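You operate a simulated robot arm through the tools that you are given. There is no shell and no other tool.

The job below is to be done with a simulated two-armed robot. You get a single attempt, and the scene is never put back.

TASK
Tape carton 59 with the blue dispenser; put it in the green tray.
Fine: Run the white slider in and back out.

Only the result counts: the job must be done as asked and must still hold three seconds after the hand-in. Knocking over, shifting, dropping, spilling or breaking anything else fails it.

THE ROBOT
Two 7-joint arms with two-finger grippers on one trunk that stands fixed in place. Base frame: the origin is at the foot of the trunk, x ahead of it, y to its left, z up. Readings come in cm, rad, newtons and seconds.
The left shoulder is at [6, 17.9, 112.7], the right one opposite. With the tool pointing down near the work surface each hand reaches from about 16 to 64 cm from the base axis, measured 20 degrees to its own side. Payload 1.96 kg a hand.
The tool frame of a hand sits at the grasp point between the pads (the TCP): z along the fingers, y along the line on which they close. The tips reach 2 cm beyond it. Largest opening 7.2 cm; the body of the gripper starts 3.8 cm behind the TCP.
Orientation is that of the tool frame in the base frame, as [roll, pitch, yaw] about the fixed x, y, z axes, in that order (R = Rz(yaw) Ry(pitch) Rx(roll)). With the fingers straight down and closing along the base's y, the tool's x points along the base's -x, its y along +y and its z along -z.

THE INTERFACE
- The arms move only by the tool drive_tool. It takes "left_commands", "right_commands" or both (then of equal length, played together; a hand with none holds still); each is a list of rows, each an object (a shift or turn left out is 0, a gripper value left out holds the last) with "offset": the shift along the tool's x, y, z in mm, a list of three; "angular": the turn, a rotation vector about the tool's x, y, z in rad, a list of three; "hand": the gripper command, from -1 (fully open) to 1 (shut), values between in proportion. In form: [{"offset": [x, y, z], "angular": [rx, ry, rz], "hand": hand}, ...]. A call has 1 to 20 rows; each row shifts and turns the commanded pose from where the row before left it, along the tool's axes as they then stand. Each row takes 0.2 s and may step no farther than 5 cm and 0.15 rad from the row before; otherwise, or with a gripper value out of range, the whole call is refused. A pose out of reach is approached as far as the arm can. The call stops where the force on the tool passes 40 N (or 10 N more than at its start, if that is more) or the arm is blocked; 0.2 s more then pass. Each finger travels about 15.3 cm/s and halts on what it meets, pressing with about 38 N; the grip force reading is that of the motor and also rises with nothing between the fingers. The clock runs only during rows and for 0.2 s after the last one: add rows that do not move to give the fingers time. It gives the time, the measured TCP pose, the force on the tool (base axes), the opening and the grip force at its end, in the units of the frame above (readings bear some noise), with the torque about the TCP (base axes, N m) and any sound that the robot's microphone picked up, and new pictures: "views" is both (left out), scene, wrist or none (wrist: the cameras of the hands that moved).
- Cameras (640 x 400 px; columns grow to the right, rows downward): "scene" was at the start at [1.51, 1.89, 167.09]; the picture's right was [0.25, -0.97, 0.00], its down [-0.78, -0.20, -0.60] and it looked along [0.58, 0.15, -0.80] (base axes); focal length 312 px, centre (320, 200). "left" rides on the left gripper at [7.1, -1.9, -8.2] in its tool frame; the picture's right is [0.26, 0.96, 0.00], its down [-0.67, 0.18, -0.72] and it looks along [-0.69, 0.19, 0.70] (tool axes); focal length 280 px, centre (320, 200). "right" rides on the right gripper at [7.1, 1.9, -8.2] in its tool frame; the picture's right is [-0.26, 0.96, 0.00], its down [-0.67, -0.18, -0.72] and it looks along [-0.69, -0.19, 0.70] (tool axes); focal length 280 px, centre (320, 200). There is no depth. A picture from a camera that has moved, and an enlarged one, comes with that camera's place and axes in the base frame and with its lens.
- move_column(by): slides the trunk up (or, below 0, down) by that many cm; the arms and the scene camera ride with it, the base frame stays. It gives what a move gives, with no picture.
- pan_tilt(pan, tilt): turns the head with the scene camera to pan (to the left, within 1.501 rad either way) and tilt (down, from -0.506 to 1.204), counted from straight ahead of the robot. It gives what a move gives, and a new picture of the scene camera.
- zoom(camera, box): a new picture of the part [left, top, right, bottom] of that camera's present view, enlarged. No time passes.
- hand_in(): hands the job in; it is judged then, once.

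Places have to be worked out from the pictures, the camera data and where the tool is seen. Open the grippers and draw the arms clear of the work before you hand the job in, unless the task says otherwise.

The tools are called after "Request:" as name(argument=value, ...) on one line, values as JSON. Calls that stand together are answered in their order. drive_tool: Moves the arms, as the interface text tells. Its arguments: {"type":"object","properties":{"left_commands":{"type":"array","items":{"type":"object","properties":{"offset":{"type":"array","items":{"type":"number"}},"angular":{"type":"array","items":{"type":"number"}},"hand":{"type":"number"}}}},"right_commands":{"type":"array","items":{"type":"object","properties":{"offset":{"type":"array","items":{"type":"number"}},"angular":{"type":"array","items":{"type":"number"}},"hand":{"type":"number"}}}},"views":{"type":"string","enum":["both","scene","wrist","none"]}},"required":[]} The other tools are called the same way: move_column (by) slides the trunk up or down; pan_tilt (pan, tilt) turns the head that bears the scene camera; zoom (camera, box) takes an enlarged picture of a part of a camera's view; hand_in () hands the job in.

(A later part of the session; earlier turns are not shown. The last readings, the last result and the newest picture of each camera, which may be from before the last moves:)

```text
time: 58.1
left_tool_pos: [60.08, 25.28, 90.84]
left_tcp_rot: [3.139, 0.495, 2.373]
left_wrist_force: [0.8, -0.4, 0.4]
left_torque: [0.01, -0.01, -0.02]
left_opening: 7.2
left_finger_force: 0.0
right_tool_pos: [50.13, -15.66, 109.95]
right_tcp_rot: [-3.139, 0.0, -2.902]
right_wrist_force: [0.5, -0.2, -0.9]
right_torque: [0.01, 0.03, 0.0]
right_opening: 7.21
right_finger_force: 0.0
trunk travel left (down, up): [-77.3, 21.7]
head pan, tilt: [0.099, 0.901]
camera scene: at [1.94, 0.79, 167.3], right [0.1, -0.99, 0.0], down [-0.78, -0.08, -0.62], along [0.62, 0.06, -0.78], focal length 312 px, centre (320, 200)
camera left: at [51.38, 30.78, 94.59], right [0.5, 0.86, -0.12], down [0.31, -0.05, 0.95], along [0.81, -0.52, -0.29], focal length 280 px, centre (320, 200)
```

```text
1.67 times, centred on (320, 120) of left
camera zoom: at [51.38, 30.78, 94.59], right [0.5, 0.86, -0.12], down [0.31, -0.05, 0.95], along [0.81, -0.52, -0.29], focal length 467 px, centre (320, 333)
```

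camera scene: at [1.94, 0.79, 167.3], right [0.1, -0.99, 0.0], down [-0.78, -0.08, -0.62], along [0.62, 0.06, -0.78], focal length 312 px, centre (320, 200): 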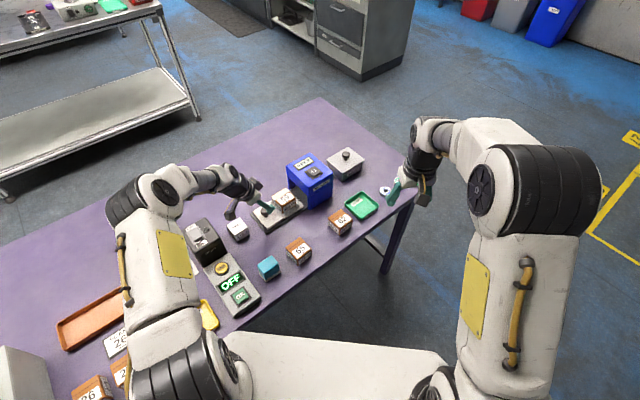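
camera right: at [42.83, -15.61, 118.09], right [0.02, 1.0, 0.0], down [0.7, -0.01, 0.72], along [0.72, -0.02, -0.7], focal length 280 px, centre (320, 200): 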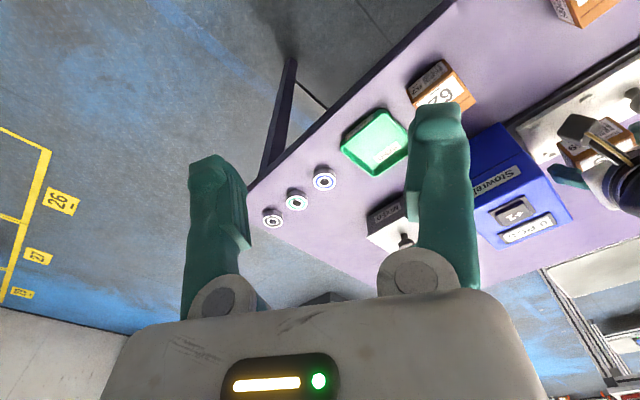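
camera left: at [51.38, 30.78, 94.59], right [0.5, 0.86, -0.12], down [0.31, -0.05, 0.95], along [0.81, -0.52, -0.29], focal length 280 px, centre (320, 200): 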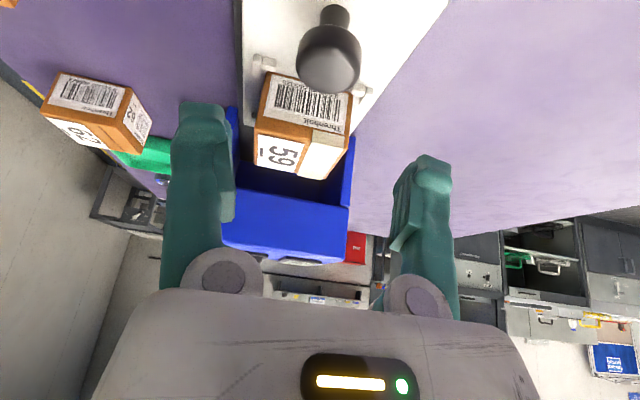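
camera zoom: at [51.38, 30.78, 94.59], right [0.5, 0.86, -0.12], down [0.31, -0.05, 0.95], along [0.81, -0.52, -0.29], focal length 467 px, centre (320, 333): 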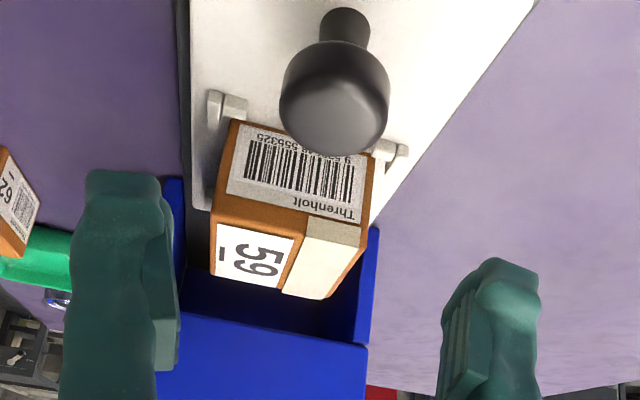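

Carton 59 is taped and the slider is back at its start. I'll re-grip the carton with a shallower grasp: first lift clear and turn the hand back to closing along the slider axis.

Request:
drive_tool(left_commands=[{"offset": [-16.8, 0, -30.8]}, {"offset": [-16.8, 0, -30.8]}, {"offset": [-15.6, -40.4, 8.5]}, {"offset": [-15.6, -40.4, 8.5]}, {"angular": [-0.0678, 0, -0.1257]}, {"angular": [-0.0678, 0, -0.1257]}, {"angular": [-0.0678, 0, -0.1257]}, {"angular": [-0.0678, 0, -0.1257]}, {"angular": [-0.0678, 0, -0.1257]}, {"angular": [-0.0678, 0, -0.1257]}, {"angular": [-0.0678, 0, -0.1257]}, {"angular": [-0.0678, 0, -0.1257]}, {"angular": [-0.0678, 0, -0.1257]}, {"angular": [-0.0678, 0, -0.1257]}, {"angular": [-0.0678, 0, -0.1257]}, {}], views="wrist")

Request:
zoom(camera="left", box=[180, 0, 480, 200])

Request:
zoom(camera="scene", box=[230, 140, 350, 230])

```text
time: 61.5
left_tool_pos: [56.91, 16.48, 97.66]
left_tcp_rot: [3.141, 0.499, -2.336]
left_wrist_force: [-0.7, 0.1, 0.4]
left_torque: [0.01, 0.0, -0.02]
left_opening: 7.19
left_finger_force: 0.0
right_tool_pos: [50.0, -15.6, 109.85]
right_tcp_rot: [-3.14, 0.0, -2.903]
right_wrist_force: [0.2, 0.3, -0.1]
right_torque: [0.0, -0.01, 0.03]
right_opening: 7.17
right_finger_force: 0.1
trunk travel left (down, up): [-77.3, 21.7]
head pan, tilt: [0.099, 0.901]
camera left: at [51.19, 7.94, 101.46], right [-0.86, 0.5, -0.13], down [0.04, 0.31, 0.95], along [0.52, 0.81, -0.29], focal length 280 px, centre (320, 200)
```

left: 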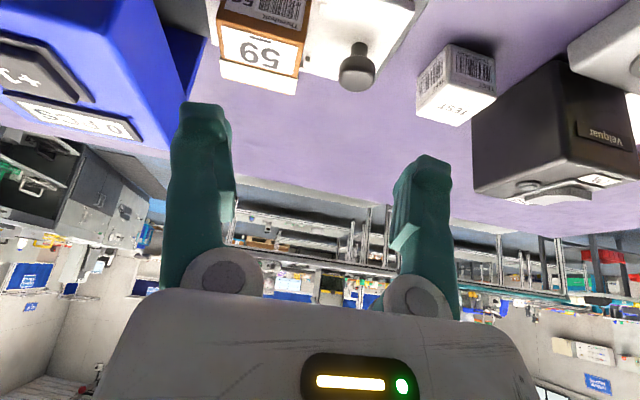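

```text
2.00 times, centred on (330, 100) of left
camera zoom: at [51.19, 7.94, 101.46], right [-0.86, 0.5, -0.13], down [0.04, 0.31, 0.95], along [0.52, 0.81, -0.29], focal length 561 px, centre (300, 400)
```

zoom: 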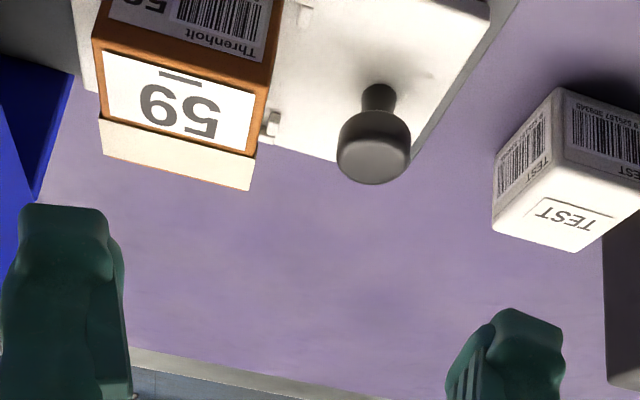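

```text
4.44 times, centred on (290, 185) of scene
camera zoom: at [1.86, 0.81, 167.3], right [0.1, -0.99, 0.0], down [-0.78, -0.08, -0.62], along [0.62, 0.06, -0.78], focal length 1385 px, centre (453, 267)
```

zoom: 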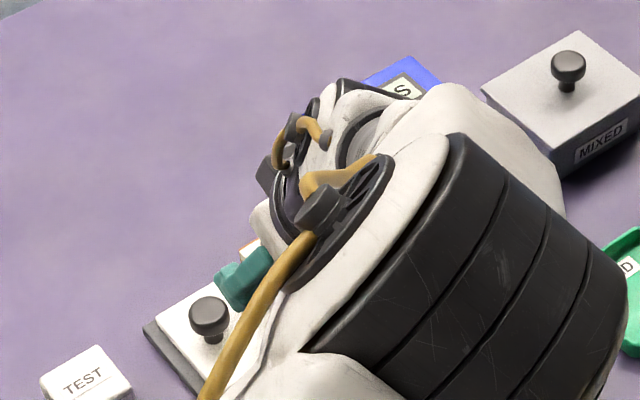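

Carton top centre now reads (65.3, 19.6), yaw 46°, matching the hand. I move over it and hover at z 90.5.

Request:
drive_tool(left_commands=[{"offset": [-10.9, -12.9, 33.1]}, {"offset": [-10.9, -12.9, 33.1]}, {"offset": [-10.9, -12.9, 33.1]}, {}], views="wrist")

Request:
zoom(camera="left", box=[140, 0, 500, 240])

Request:
zoom(camera="right", box=[500, 30, 640, 170])

```text
time: 62.5
left_tool_pos: [64.81, 19.32, 90.36]
left_tcp_rot: [3.141, 0.495, -2.338]
left_wrist_force: [0.8, 0.3, -0.1]
left_torque: [0.02, -0.03, 0.0]
left_opening: 7.2
left_finger_force: 0.1
right_tool_pos: [49.98, -15.66, 109.95]
right_tcp_rot: [-3.138, 0.001, -2.904]
right_wrist_force: [0.0, 0.2, 0.1]
right_torque: [-0.02, 0.01, 0.0]
right_opening: 7.19
right_finger_force: 0.0
trunk travel left (down, up): [-77.3, 21.7]
head pan, tilt: [0.099, 0.901]
camera left: at [59.07, 10.79, 94.04], right [-0.85, 0.5, -0.12], down [0.04, 0.31, 0.95], along [0.52, 0.81, -0.29], focal length 280 px, centre (320, 200)
```

left: 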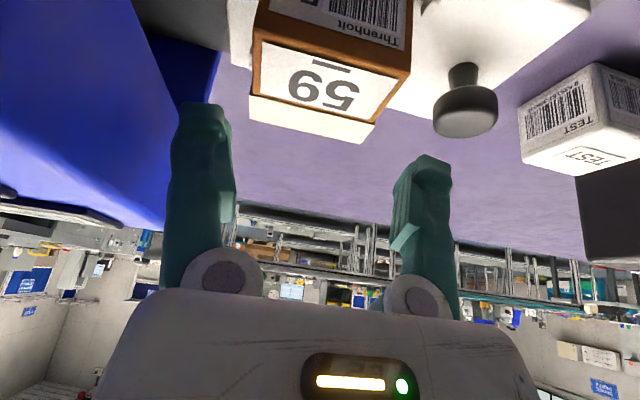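

```text
1.67 times, centred on (320, 120) of left
camera zoom: at [59.07, 10.79, 94.04], right [-0.85, 0.5, -0.12], down [0.04, 0.31, 0.95], along [0.52, 0.81, -0.29], focal length 467 px, centre (320, 333)
```

zoom: 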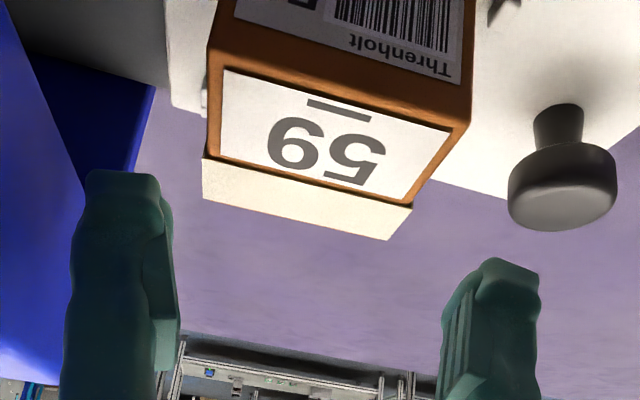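

```text
2.86 times, centred on (570, 100) of right
camera zoom: at [42.76, -15.71, 118.11], right [0.03, 1.0, 0.0], down [0.7, -0.02, 0.72], along [0.72, -0.02, -0.7], focal length 801 px, centre (-394, 486)
```

zoom: 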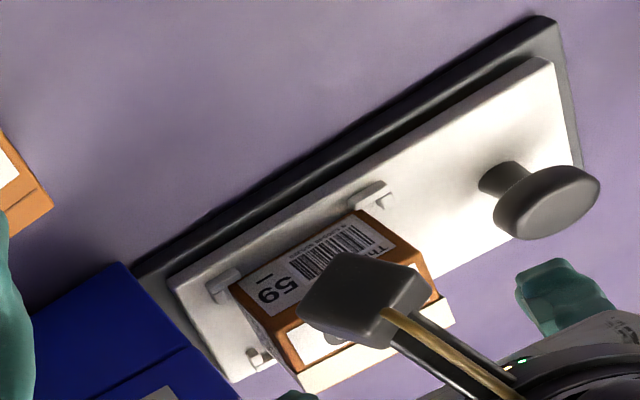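

Aligned with the carton; I lower 4.15 cm for a shallow grasp (grasp point just under the carton's top).

Request:
drive_tool(left_commands=[{"offset": [6.6, -0.3, 12.2]}, {"offset": [6.6, -0.3, 12.2]}, {"offset": [6.6, -0.4, 12.1]}, {}], views="wrist")

Request:
zoom(camera="left", box=[140, 0, 500, 300])

```text
time: 63.5
left_tool_pos: [64.98, 19.44, 86.33]
left_tcp_rot: [-3.141, 0.499, -2.339]
left_wrist_force: [0.6, 0.1, 0.8]
left_torque: [0.02, 0.02, -0.02]
left_opening: 7.18
left_finger_force: 0.0
right_tool_pos: [50.03, -15.77, 109.91]
right_tcp_rot: [-3.14, 0.0, -2.903]
right_wrist_force: [0.2, -0.4, -0.2]
right_torque: [-0.04, 0.03, 0.0]
right_opening: 7.2
right_finger_force: 0.0
trunk travel left (down, up): [-77.3, 21.7]
head pan, tilt: [0.099, 0.901]
camera left: at [59.22, 10.76, 90.13], right [-0.85, 0.5, -0.12], down [0.04, 0.31, 0.95], along [0.52, 0.81, -0.29], focal length 280 px, centre (320, 200)
```

left: 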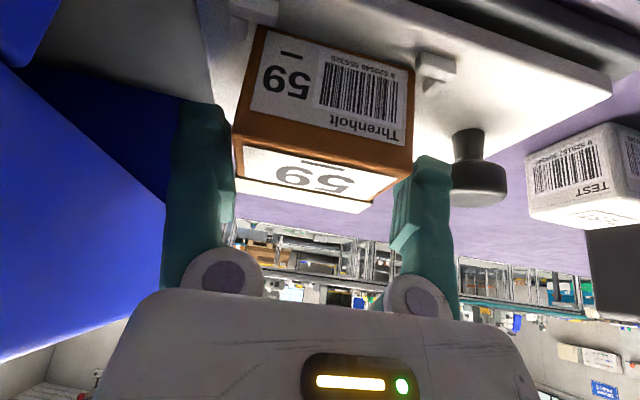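

```text
1.33 times, centred on (320, 150) of left
camera zoom: at [59.22, 10.76, 90.13], right [-0.85, 0.5, -0.12], down [0.04, 0.31, 0.95], along [0.52, 0.81, -0.29], focal length 374 px, centre (320, 267)
```

zoom: 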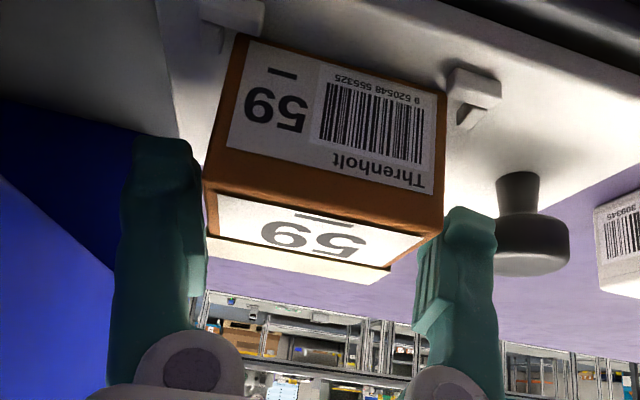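

No contact, fingers on both sides. I close the gripper.

Request:
drive_tool(left_commands=[{"hand": 1}, {"hand": 1}, {"hand": 1}, {"hand": 1}], views="wrist")

Request:
zoom(camera="right", box=[500, 30, 640, 170])

```text
time: 64.5
left_tool_pos: [64.96, 19.37, 86.48]
left_tcp_rot: [3.139, 0.499, -2.337]
left_wrist_force: [-0.3, 0.2, 1.7]
left_torque: [0.01, 0.1, -0.03]
left_opening: 6.01
left_finger_force: 38.1
right_tool_pos: [50.06, -15.63, 109.81]
right_tcp_rot: [-3.14, 0.0, -2.904]
right_wrist_force: [0.3, 0.0, 0.8]
right_torque: [0.03, 0.01, -0.01]
right_opening: 7.19
right_finger_force: 0.0
trunk travel left (down, up): [-77.3, 21.7]
head pan, tilt: [0.099, 0.901]
camera left: at [59.2, 10.76, 90.16], right [-0.85, 0.5, -0.12], down [0.04, 0.31, 0.95], along [0.52, 0.81, -0.29], focal length 280 px, centre (320, 200)
```

left: 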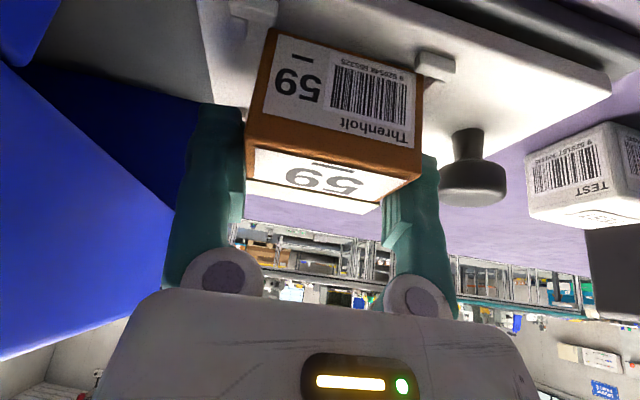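

```text
2.86 times, centred on (570, 100) of right
camera zoom: at [42.78, -15.68, 118.1], right [0.03, 1.0, 0.0], down [0.7, -0.02, 0.72], along [0.72, -0.02, -0.7], focal length 801 px, centre (-394, 486)
```

zoom: 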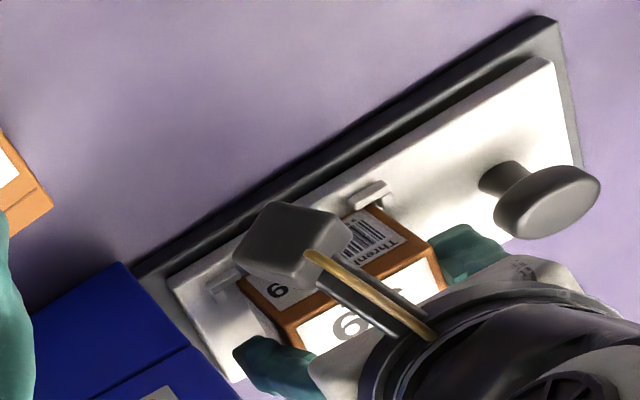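

Opening 6.0 cm with 38 N: a proper grip on the ~6 cm carton this time. I lift it 4 cm and check that it holds.

Request:
drive_tool(left_commands=[{"offset": [-4.8, 0, -8.8]}, {"offset": [-7.2, 0, -13.2]}, {"offset": [-7.2, 0, -13.2]}, {}], views="wrist")

Request:
zoom(camera="right", box=[500, 30, 640, 170])

```text
time: 65.5
left_tool_pos: [65.16, 19.31, 90.33]
left_tcp_rot: [3.142, 0.496, -2.339]
left_wrist_force: [0.9, 0.7, -1.9]
left_torque: [0.0, 0.05, -0.03]
left_opening: 5.98
left_finger_force: 37.9
right_tool_pos: [50.17, -15.77, 109.94]
right_tcp_rot: [-3.139, -0.001, -2.903]
right_wrist_force: [0.9, -0.3, 0.5]
right_torque: [0.0, 0.03, -0.01]
right_opening: 7.2
right_finger_force: 0.0
trunk travel left (down, up): [-77.3, 21.7]
head pan, tilt: [0.099, 0.901]
camera left: at [59.44, 10.77, 94.14], right [-0.85, 0.5, -0.12], down [0.04, 0.31, 0.95], along [0.52, 0.81, -0.29], focal length 280 px, centre (320, 200)
```

left: 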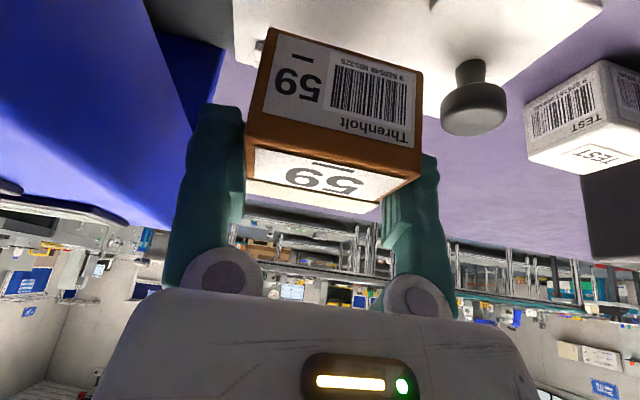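

```text
2.86 times, centred on (570, 100) of right
camera zoom: at [42.83, -15.66, 118.08], right [0.03, 1.0, 0.0], down [0.7, -0.02, 0.72], along [0.72, -0.02, -0.7], focal length 801 px, centre (-394, 486)
```

zoom: 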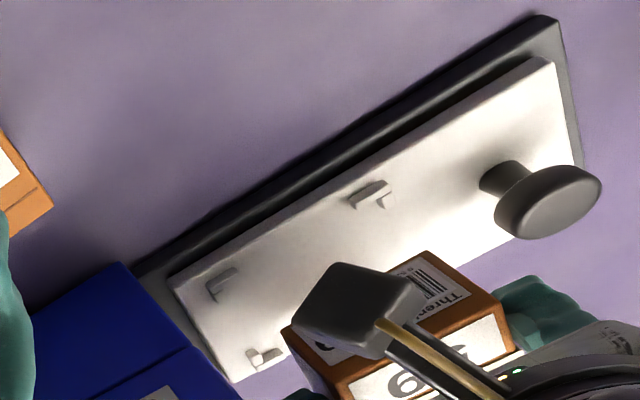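

Held firmly (−2 N weight). I carry it to a free table spot between the carton row and the slider (≈(60, 10.6)) where the right hand can take it over.

Request:
drive_tool(left_commands=[{"offset": [29.3, 0.7, -16.1]}, {"offset": [29.3, 0.7, -16.1]}, {"offset": [29.3, 0.7, -16.1]}, {"offset": [0.4, -25, 0]}, {}], views="both")

Request:
zoom(camera="right", box=[440, 0, 640, 160])

```text
time: 66.7
left_tool_pos: [59.62, 10.55, 90.49]
left_tcp_rot: [-3.14, 0.496, -2.336]
left_wrist_force: [0.3, 0.1, -2.4]
left_torque: [0.01, -0.01, 0.0]
left_opening: 6.01
left_finger_force: 37.9
right_tool_pos: [49.99, -15.65, 109.86]
right_tcp_rot: [-3.14, 0.001, -2.902]
right_wrist_force: [0.1, -1.1, 0.0]
right_torque: [0.0, -0.01, -0.02]
right_opening: 7.19
right_finger_force: 0.1
trunk travel left (down, up): [-77.3, 21.7]
head pan, tilt: [0.099, 0.901]
camera scene: at [1.87, 0.82, 167.3], right [0.1, -0.99, 0.0], down [-0.78, -0.08, -0.62], along [0.62, 0.06, -0.78], focal length 312 px, centre (320, 200)
camera left: at [53.79, 1.9, 94.28], right [-0.85, 0.5, -0.12], down [0.04, 0.31, 0.95], along [0.52, 0.81, -0.29], focal length 280 px, centre (320, 200)
```

scene: 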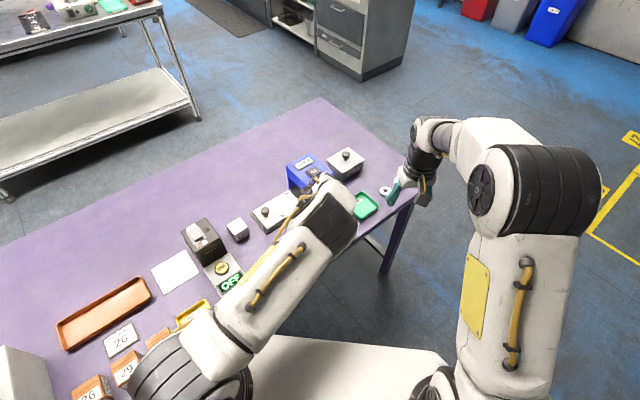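
left: 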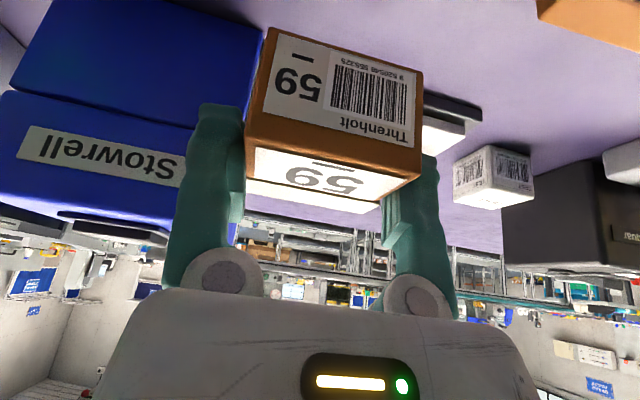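

```text
2.50 times, centred on (540, 80) of right
camera zoom: at [42.79, -15.64, 118.1], right [0.03, 1.0, 0.0], down [0.7, -0.02, 0.72], along [0.72, -0.02, -0.7], focal length 701 px, centre (-230, 500)
```

zoom: 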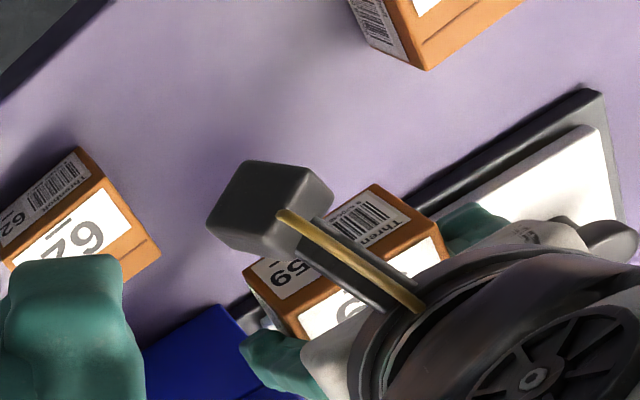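

Clear all round. I lower 5.6 cm, then finish in 2 mm steps to table contact.

Request:
drive_tool(left_commands=[{"offset": [8.9, 0, 16.5]}, {"offset": [8.9, 0, 16.5]}, {"offset": [8.8, 0, 16.2]}, {"offset": [0.95, 0, 1.76]}, {"offset": [0.95, 0, 1.76]}, {"offset": [0.95, 0, 1.76]}, {}], views="wrist")

```text
time: 68.3
left_tool_pos: [59.78, 10.6, 84.3]
left_tcp_rot: [3.141, 0.496, -2.338]
left_wrist_force: [-0.8, 0.2, -1.6]
left_torque: [0.0, 0.0, -0.01]
left_opening: 6.0
left_finger_force: 38.1
right_tool_pos: [50.16, -15.74, 109.86]
right_tcp_rot: [-3.138, 0.001, -2.903]
right_wrist_force: [-0.3, 1.0, 1.2]
right_torque: [-0.01, -0.03, -0.01]
right_opening: 7.2
right_finger_force: 0.1
trunk travel left (down, up): [-77.3, 21.7]
head pan, tilt: [0.099, 0.901]
camera left: at [54.05, 1.95, 88.05], right [-0.85, 0.5, -0.12], down [0.04, 0.31, 0.95], along [0.52, 0.81, -0.29], focal length 280 px, centre (320, 200)
```

left: 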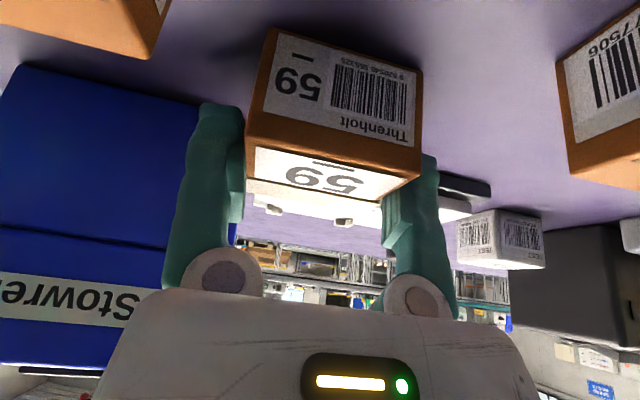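

No table contact yet at z 84.3. I continue down in 1 mm steps.

Request:
drive_tool(left_commands=[{"offset": [0.5, 0, 0.88]}, {"offset": [0.5, 0, 0.88]}, {"offset": [0.5, 0, 0.88]}, {}], views="none")

```text
time: 69.3
left_tool_pos: [59.73, 10.59, 84.27]
left_tcp_rot: [-3.14, 0.497, -2.336]
left_wrist_force: [6.3, 1.5, 14.7]
left_torque: [-0.07, 0.25, -0.01]
left_opening: 6.0
left_finger_force: 37.9
right_tool_pos: [49.97, -15.79, 109.97]
right_tcp_rot: [-3.139, 0.001, -2.902]
right_wrist_force: [0.6, 0.0, 0.4]
right_torque: [-0.03, 0.01, -0.02]
right_opening: 7.2
right_finger_force: 0.0
trunk travel left (down, up): [-77.3, 21.7]
head pan, tilt: [0.099, 0.901]
```

Contact with the table (~17 N). I ease 1 mm up, open and rise carefully.

Request:
drive_tool(left_commands=[{"offset": [-0.6, 0, -1.1]}, {"hand": -1}, {"hand": -1}, {"hand": -1}, {"offset": [-2.4, 0, -4.4]}, {"offset": [-4.8, 0, -8.8]}, {"offset": [-9.6, 0, -17.6]}, {"offset": [-9.6, 0, -17.6]}, {}], views="wrist")

Request:
zoom(camera="right", box=[440, 0, 640, 160])

```text
time: 71.3
left_tool_pos: [59.55, 10.35, 89.8]
left_tcp_rot: [-3.141, 0.496, -2.34]
left_wrist_force: [-0.5, -0.3, 0.0]
left_torque: [-0.01, 0.01, -0.01]
left_opening: 7.2
left_finger_force: 0.1
right_tool_pos: [50.16, -15.77, 109.88]
right_tcp_rot: [-3.141, -0.001, -2.901]
right_wrist_force: [0.7, 0.0, 0.2]
right_torque: [-0.01, 0.01, -0.01]
right_opening: 7.19
right_finger_force: 0.0
trunk travel left (down, up): [-77.3, 21.7]
head pan, tilt: [0.099, 0.901]
camera left: at [53.9, 1.75, 93.55], right [-0.85, 0.5, -0.12], down [0.04, 0.31, 0.95], along [0.52, 0.81, -0.29], focal length 280 px, centre (320, 200)
```

left: 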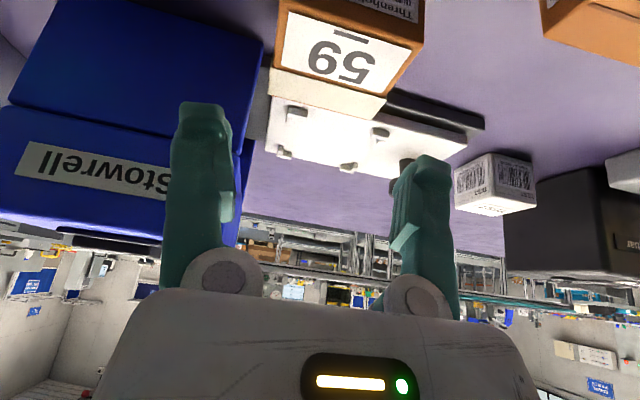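

```text
2.50 times, centred on (540, 80) of right
camera zoom: at [42.82, -15.67, 118.08], right [0.03, 1.0, 0.0], down [0.7, -0.02, 0.72], along [0.72, -0.02, -0.7], focal length 701 px, centre (-230, 500)
```

zoom: 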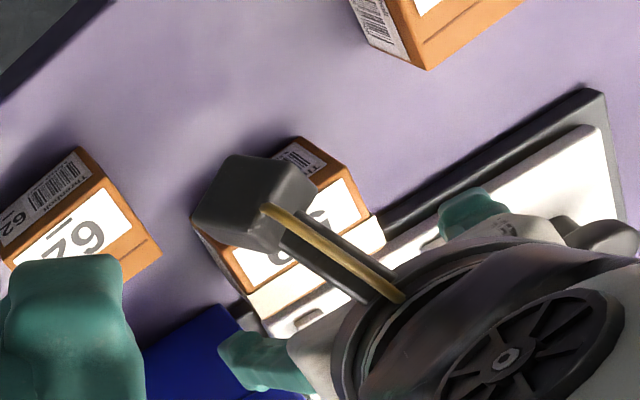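

Clean release; carton 59 rests on the table. I withdraw the left arm up and back to its own side so the right arm has room.

Request:
drive_tool(left_commands=[{"offset": [-23.5, 0, -43]}, {"offset": [-23.5, 0, -43]}, {"offset": [8, 40.3, -8.2]}, {"offset": [8, 40.3, -8.2]}, {"offset": [8, 40.3, -8.2]}, {"offset": [8, 40.3, -8.2]}, {"offset": [8, 40.3, -8.2]}, {"offset": [8, 40.3, -8.2]}, {"angular": [0, 0.125, 0]}, {"angular": [0, 0.125, 0]}, {"angular": [0, 0.125, 0]}, {"angular": [0, 0.125, 0]}, {}], views="both")

Request:
zoom(camera="scene", box=[240, 130, 420, 265])

Request:
zoom(camera="right", box=[320, 0, 640, 200])

```text
time: 74.1
left_tool_pos: [37.83, 22.64, 101.63]
left_tcp_rot: [-3.142, -0.003, -2.339]
left_wrist_force: [-0.5, 0.3, -1.8]
left_torque: [0.0, 0.01, 0.01]
left_opening: 7.2
left_finger_force: 0.1
right_tool_pos: [50.07, -15.81, 109.94]
right_tcp_rot: [-3.139, 0.001, -2.901]
right_wrist_force: [-0.4, 0.0, -0.2]
right_torque: [0.02, -0.04, -0.05]
right_opening: 7.19
right_finger_force: 0.0
trunk travel left (down, up): [-77.3, 21.7]
head pan, tilt: [0.099, 0.901]
camera scene: at [1.81, 0.72, 167.3], right [0.1, -0.99, 0.0], down [-0.78, -0.08, -0.62], along [0.62, 0.06, -0.78], focal length 312 px, centre (320, 200)
camera left: at [34.2, 16.25, 109.65], right [-0.88, 0.48, 0.0], down [0.34, 0.61, 0.71], along [0.34, 0.62, -0.7], focal length 280 px, centre (320, 200)
```

scene: 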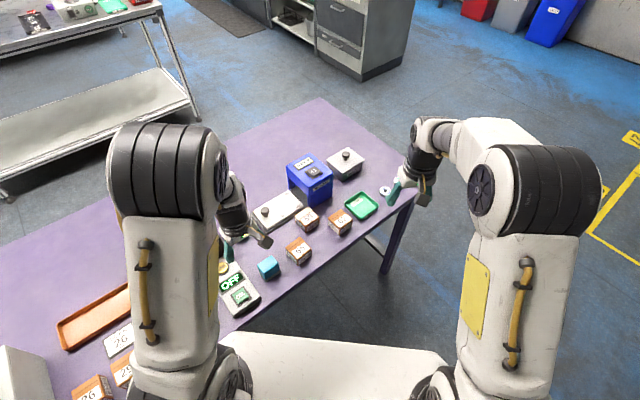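
left: 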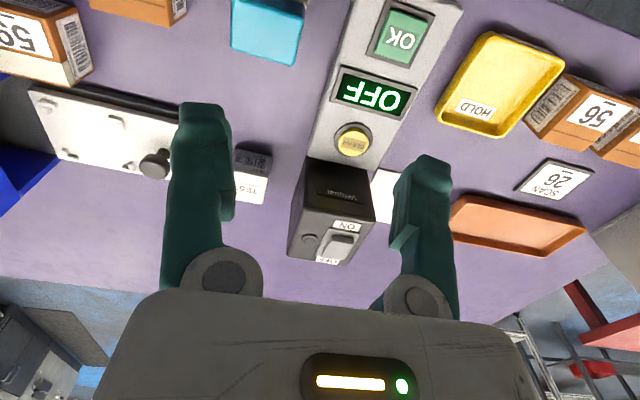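

```text
2.96 times, centred on (330, 198) of scene
camera zoom: at [1.81, 0.72, 167.3], right [0.1, -0.99, 0.0], down [-0.78, -0.08, -0.62], along [0.62, 0.06, -0.78], focal length 923 px, centre (290, 207)
```

zoom: 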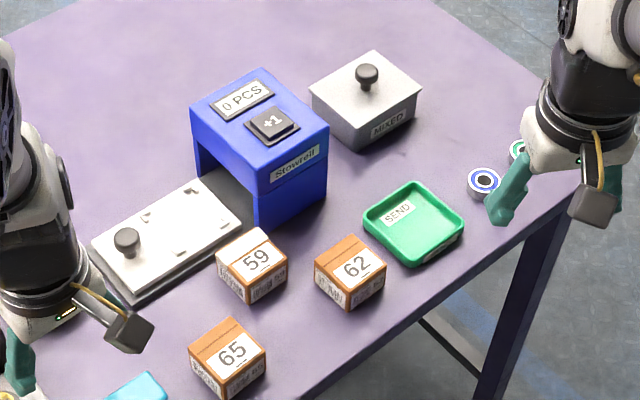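

```text
2.00 times, centred on (480, 100) of right
camera zoom: at [42.75, -15.71, 118.11], right [0.03, 1.0, 0.0], down [0.7, -0.02, 0.72], along [0.72, -0.02, -0.7], focal length 561 px, centre (0, 400)
```

zoom: 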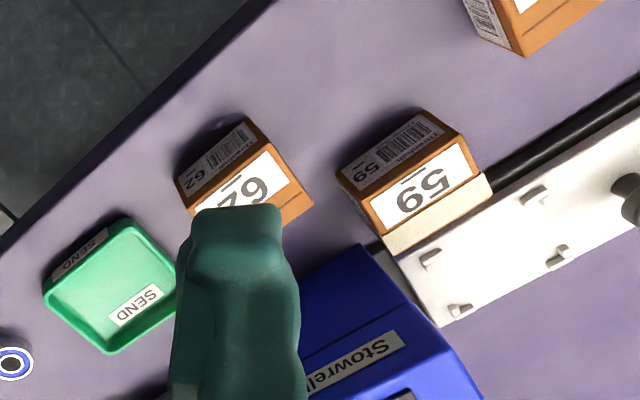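

The table is clear and carton 59 stands at about (60.0, 10.8), top z ≈ 84.2; tray centre about (68.1, -7.5). I orient the right hand the same way (yaw 46°, tilt 0.6) and bring it above the carton.

Request:
drive_tool(right_commands=[{"angular": [0, 0, -0.1415]}, {"angular": [0, 0, -0.1415]}, {"angular": [0, 0, -0.1415]}, {"angular": [0, 0, -0.1415]}, {"angular": [0, -0.15, 0]}, {"angular": [0, -0.15, 0]}, {"angular": [0, -0.15, 0]}, {"angular": [0, -0.15, 0]}, {}], views="both")

```text
time: 76.1
left_tool_pos: [37.95, 22.65, 101.49]
left_tcp_rot: [3.141, -0.002, -2.34]
left_wrist_force: [0.4, 0.1, 0.0]
left_torque: [-0.02, 0.0, -0.02]
left_opening: 7.2
left_finger_force: 0.0
right_tool_pos: [50.03, -15.64, 109.83]
right_tcp_rot: [-3.14, 0.6, -2.335]
right_wrist_force: [-0.7, 0.0, 0.6]
right_torque: [-0.01, 0.01, 0.03]
right_opening: 7.19
right_finger_force: 0.2
trunk travel left (down, up): [-77.3, 21.7]
head pan, tilt: [0.099, 0.901]
camera scene: at [1.91, 0.87, 167.3], right [0.1, -0.99, 0.0], down [-0.78, -0.08, -0.62], along [0.62, 0.06, -0.78], focal length 312 px, centre (320, 200)
camera right: at [41.46, -21.93, 112.66], right [-0.55, 0.82, 0.15], down [0.24, -0.02, 0.97], along [0.8, 0.57, -0.19], focal length 280 px, centre (320, 200)
```

scene: 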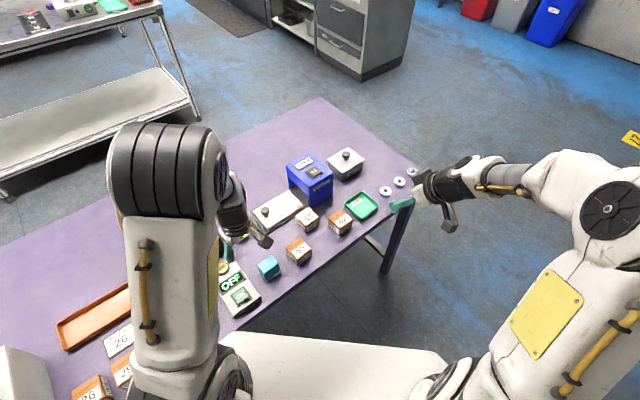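
right: 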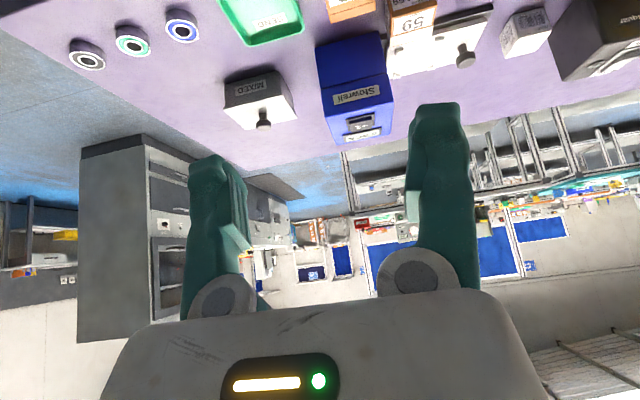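

The right hand has the wanted orientation. I bring it over carton 59 at z 96.

Request:
drive_tool(right_commands=[{"offset": [-19, 16, 37]}, {"offset": [-19, 16, 37]}, {"offset": [-19, 16, 37]}, {"offset": [-19, 16, 37]}, {"offset": [-19, 16, 37]}, {"offset": [-19, 16, 37]}, {"offset": [-19, 16, 37]}, {}], views="both")

Request:
zoom(camera="right", box=[160, 0, 480, 200])

```text
time: 77.9
left_tool_pos: [37.77, 22.62, 101.58]
left_tcp_rot: [3.141, -0.003, -2.339]
left_wrist_force: [0.1, 0.2, 0.0]
left_torque: [0.0, -0.01, 0.02]
left_opening: 7.19
left_finger_force: 0.1
right_tool_pos: [59.64, 10.46, 96.2]
right_tcp_rot: [-3.139, 0.599, -2.335]
right_wrist_force: [0.4, 0.4, -0.3]
right_torque: [0.0, -0.01, 0.01]
right_opening: 7.2
right_finger_force: 0.0
trunk travel left (down, up): [-77.3, 21.7]
head pan, tilt: [0.099, 0.901]
camera scene: at [1.81, 0.68, 167.3], right [0.1, -0.99, 0.0], down [-0.78, -0.08, -0.62], along [0.62, 0.06, -0.78], focal length 312 px, centre (320, 200)
camera right: at [50.97, 4.24, 98.89], right [-0.55, 0.82, 0.15], down [0.24, -0.01, 0.97], along [0.8, 0.57, -0.19], focal length 280 px, centre (320, 200)
```

scene: 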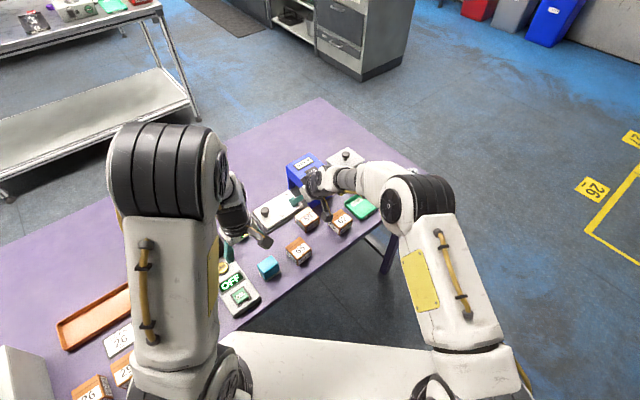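
right: 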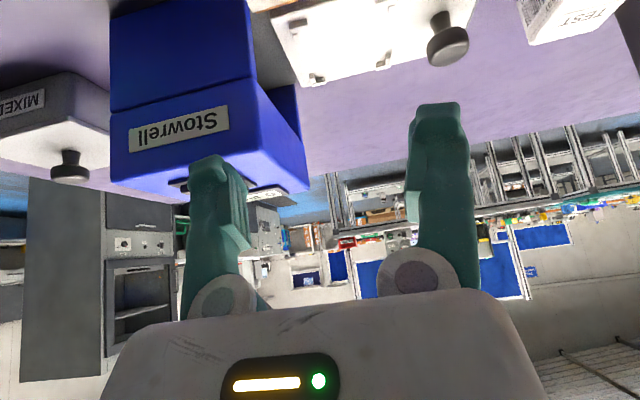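

```text
2.00 times, centred on (320, 100) of right
camera zoom: at [50.97, 4.24, 98.89], right [-0.55, 0.82, 0.15], down [0.24, -0.01, 0.97], along [0.8, 0.57, -0.19], focal length 561 px, centre (320, 400)
```

zoom: 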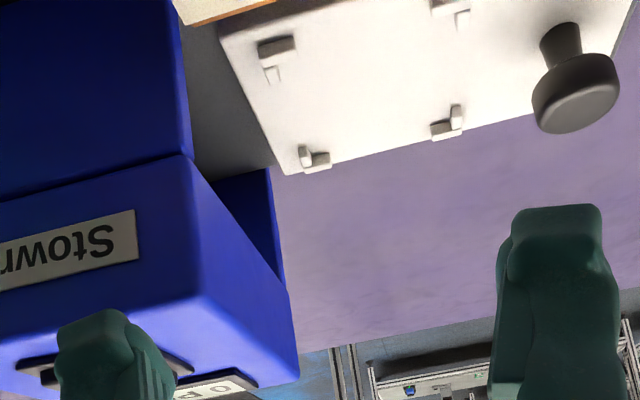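

Position matches; the carton is below the camera's view. I lower to z 89 and look.

Request:
drive_tool(right_commands=[{"offset": [19.8, 0, 28.9]}, {"offset": [19.8, 0, 28.9]}, {}], views="both")

Request:
zoom(camera="right", box=[160, 0, 480, 200])

Request:
zoom(camera="scene", box=[260, 150, 380, 240])

```text
time: 78.7
left_tool_pos: [37.86, 22.81, 101.43]
left_tcp_rot: [-3.14, -0.003, -2.338]
left_wrist_force: [0.3, -0.6, -0.2]
left_torque: [-0.01, 0.0, -0.01]
left_opening: 7.2
left_finger_force: 0.1
right_tool_pos: [59.81, 10.6, 88.89]
right_tcp_rot: [-3.14, 0.597, -2.334]
right_wrist_force: [0.5, -1.1, 0.0]
right_torque: [-0.02, 0.02, 0.0]
right_opening: 7.18
right_finger_force: 0.0
trunk travel left (down, up): [-77.3, 21.7]
head pan, tilt: [0.099, 0.901]
camera scene: at [1.82, 0.81, 167.3], right [0.1, -0.99, 0.0], down [-0.78, -0.08, -0.62], along [0.62, 0.06, -0.78], focal length 312 px, centre (320, 200)
camera right: at [51.14, 4.27, 91.71], right [-0.55, 0.82, 0.15], down [0.24, -0.01, 0.97], along [0.8, 0.57, -0.19], focal length 280 px, centre (320, 200)
```

scene: 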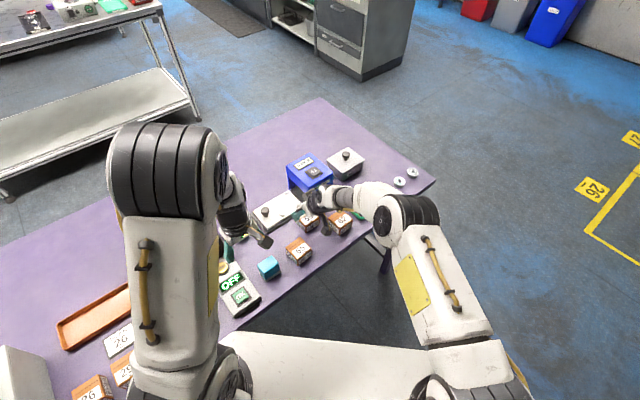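
right: 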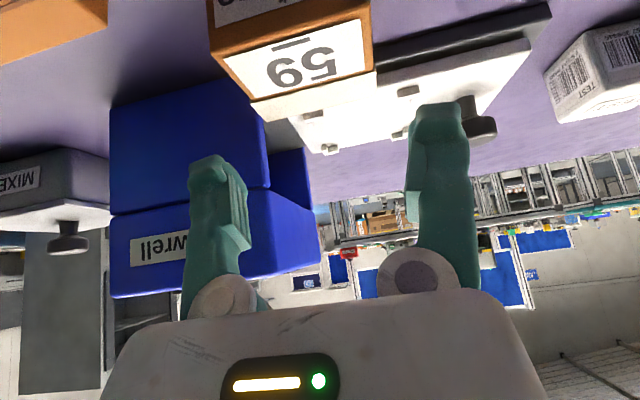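

```text
2.00 times, centred on (320, 100) of right
camera zoom: at [51.14, 4.27, 91.71], right [-0.55, 0.82, 0.15], down [0.24, -0.01, 0.97], along [0.8, 0.57, -0.19], focal length 561 px, centre (320, 400)
```

zoom: 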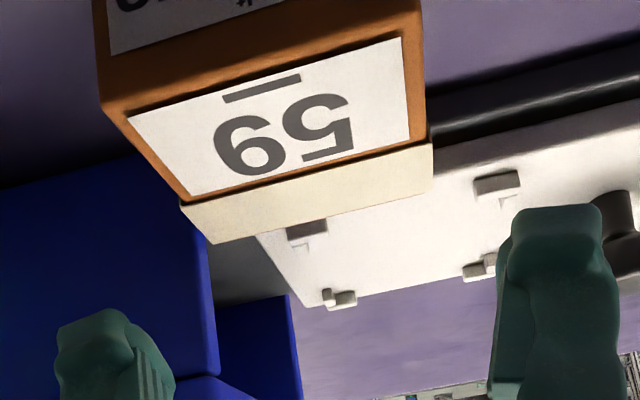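

```text
4.44 times, centred on (320, 195) of scene
camera zoom: at [1.82, 0.81, 167.3], right [0.1, -0.99, 0.0], down [-0.78, -0.08, -0.62], along [0.62, 0.06, -0.78], focal length 1385 px, centre (320, 222)
```

zoom: 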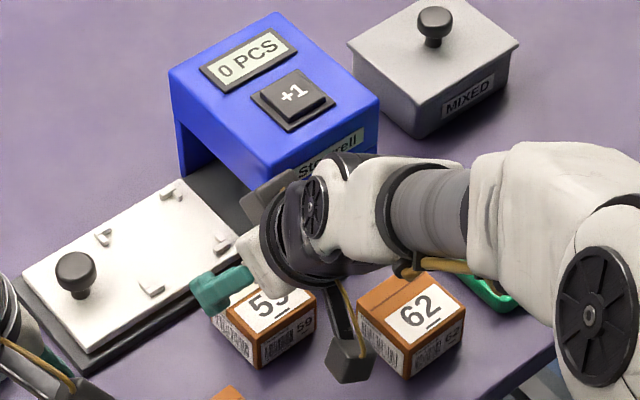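

Carton centre (59.9, 10.7) lies exactly between the right fingers. I lower for a shallow grasp (grasp point ~1 mm below the top).

Request:
drive_tool(right_commands=[{"offset": [9.7, 0, 12.8]}, {"offset": [9.7, 0, 12.8]}, {"offset": [9.7, 0, 12.7]}, {}], views="wrist")

Request:
zoom(camera="right", box=[140, 0, 500, 300])

```text
time: 79.7
left_tool_pos: [37.87, 22.73, 101.53]
left_tcp_rot: [3.141, -0.002, -2.338]
left_wrist_force: [0.0, 0.6, 0.6]
left_torque: [0.0, 0.01, -0.02]
left_opening: 7.19
left_finger_force: 0.1
right_tool_pos: [59.52, 10.18, 84.21]
right_tcp_rot: [-3.14, 0.597, -2.336]
right_wrist_force: [-0.2, 0.0, -0.2]
right_torque: [0.03, 0.0, 0.02]
right_opening: 7.2
right_finger_force: 0.0
trunk travel left (down, up): [-77.3, 21.7]
head pan, tilt: [0.099, 0.901]
camera right: at [50.97, 3.93, 86.98], right [-0.55, 0.82, 0.15], down [0.24, -0.01, 0.97], along [0.8, 0.57, -0.19], focal length 280 px, centre (320, 200)
```

right: 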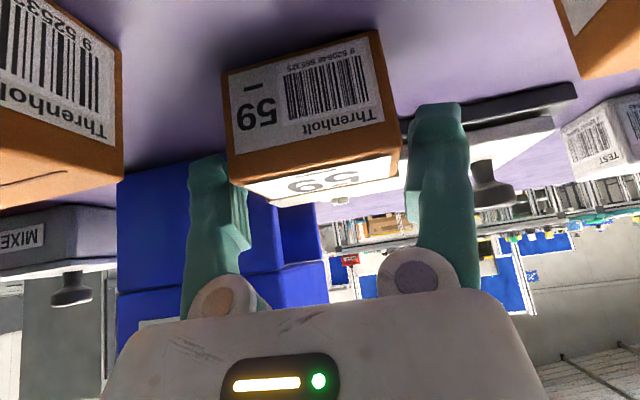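

```text
1.33 times, centred on (320, 150) of right
camera zoom: at [50.97, 3.93, 86.98], right [-0.55, 0.82, 0.15], down [0.24, -0.01, 0.97], along [0.8, 0.57, -0.19], focal length 374 px, centre (320, 267)
```

zoom: 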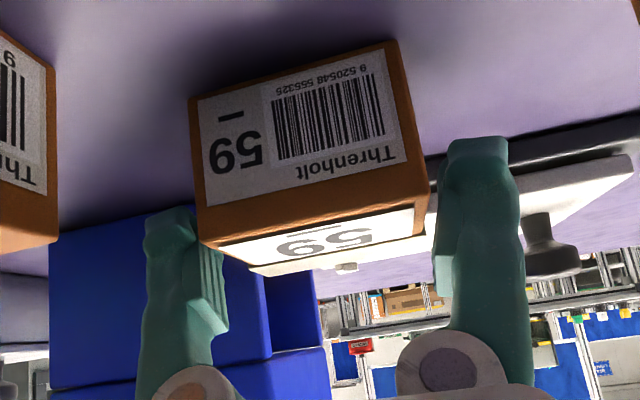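

Fingers straddle the carton without contact. I close the right gripper.

Request:
drive_tool(right_commands=[{"hand": 1}, {"hand": 1}, {"hand": 1}, {"hand": 1}], views="wrist")

```text
time: 80.7
left_tool_pos: [37.85, 22.61, 101.41]
left_tcp_rot: [3.141, -0.004, -2.338]
left_wrist_force: [-1.0, -0.7, -0.4]
left_torque: [-0.01, 0.01, 0.01]
left_opening: 7.17
left_finger_force: 0.2
right_tool_pos: [59.55, 10.26, 84.18]
right_tcp_rot: [-3.138, 0.599, -2.334]
right_wrist_force: [-0.1, 1.5, 3.2]
right_torque: [0.0, 0.18, -0.06]
right_opening: 6.0
right_finger_force: 37.2
trunk travel left (down, up): [-77.3, 21.7]
head pan, tilt: [0.099, 0.901]
camera right: at [50.98, 3.94, 87.02], right [-0.55, 0.82, 0.15], down [0.24, -0.01, 0.97], along [0.8, 0.57, -0.19], focal length 280 px, centre (320, 200)
```

right: 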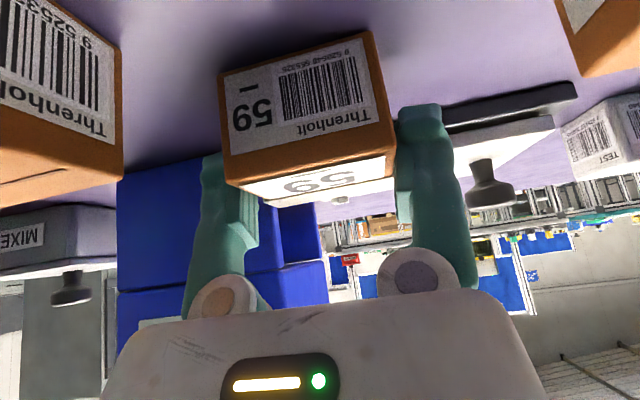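

Gripped at 6.0 cm. I lift it clear to z ≈ 93 and move it over the green tray.

Request:
drive_tool(right_commands=[{"offset": [-11, 0, -16.1]}, {"offset": [-19.3, 0, -28.2]}, {"offset": [-19.3, 0, -28.2]}, {}, {"offset": [12.3, -36.9, -8.4]}, {"offset": [12.3, -36.9, -8.4]}, {"offset": [12.3, -36.9, -8.4]}, {"offset": [12.3, -36.9, -8.4]}, {"offset": [12.3, -36.9, -8.4]}, {}], views="both")

Request:
zoom(camera="right", box=[140, 0, 500, 240])

Request:
zoom(camera="scene", box=[280, 140, 430, 250])

```text
time: 82.9
left_tool_pos: [37.92, 22.75, 101.57]
left_tcp_rot: [3.141, -0.003, -2.339]
left_wrist_force: [0.4, 0.1, -0.5]
left_torque: [-0.02, 0.0, 0.01]
left_opening: 7.2
left_finger_force: 0.0
right_tool_pos: [67.52, -7.78, 92.94]
right_tcp_rot: [-3.14, 0.599, -2.333]
right_wrist_force: [-1.0, 0.0, -2.1]
right_torque: [0.0, 0.01, -0.01]
right_opening: 5.99
right_finger_force: 38.0
trunk travel left (down, up): [-77.3, 21.7]
head pan, tilt: [0.099, 0.901]
camera scene: at [1.87, 0.86, 167.3], right [0.1, -0.99, 0.0], down [-0.78, -0.08, -0.62], along [0.62, 0.06, -0.78], focal length 312 px, centre (320, 200)
camera right: at [58.91, -14.16, 95.72], right [-0.55, 0.82, 0.15], down [0.24, -0.01, 0.97], along [0.8, 0.57, -0.19], focal length 280 px, centre (320, 200)
```

scene: 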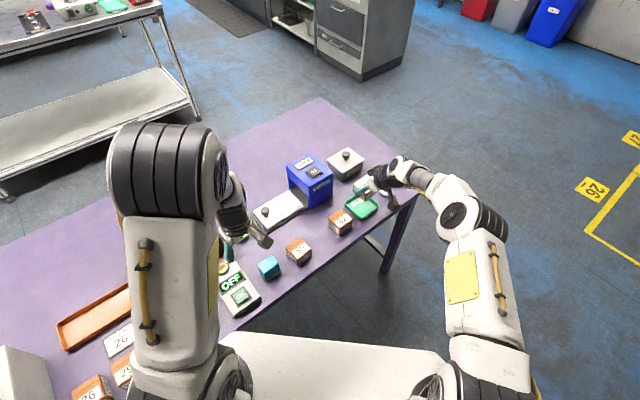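
right: 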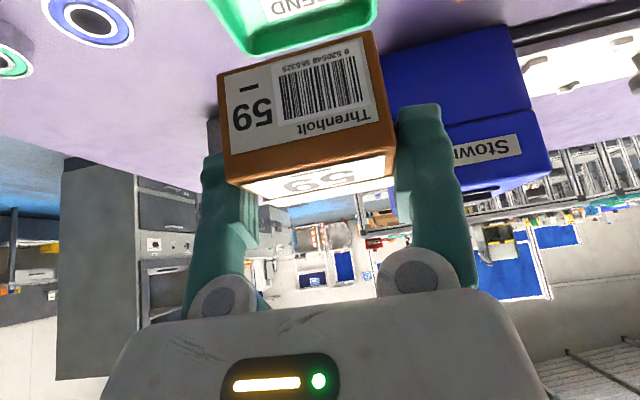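

```text
1.67 times, centred on (320, 120) of right
camera zoom: at [58.91, -14.16, 95.72], right [-0.55, 0.82, 0.15], down [0.24, -0.01, 0.97], along [0.8, 0.57, -0.19], focal length 467 px, centre (320, 333)
```

zoom: 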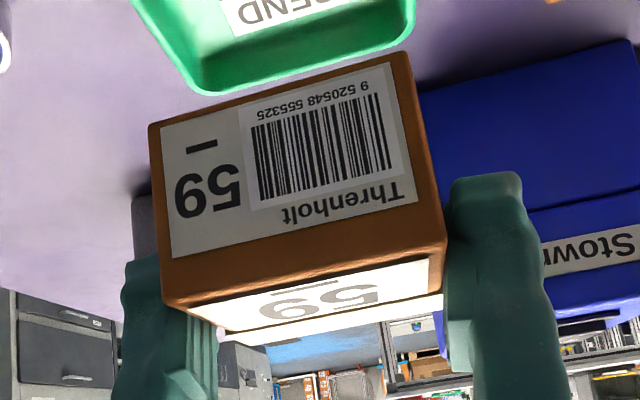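

```text
3.64 times, centred on (355, 195) of scene
camera zoom: at [1.87, 0.86, 167.3], right [0.1, -0.99, 0.0], down [-0.78, -0.08, -0.62], along [0.62, 0.06, -0.78], focal length 1133 px, centre (193, 218)
```

zoom: 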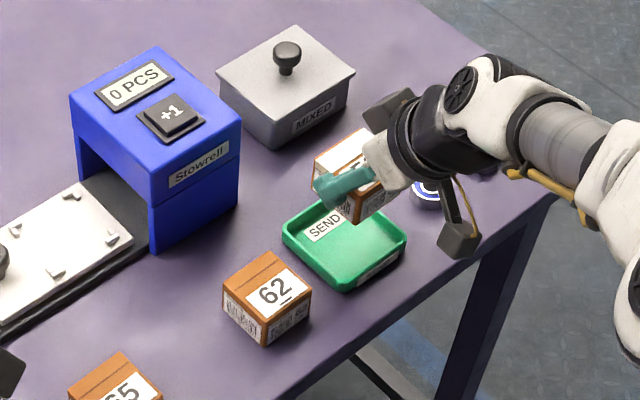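

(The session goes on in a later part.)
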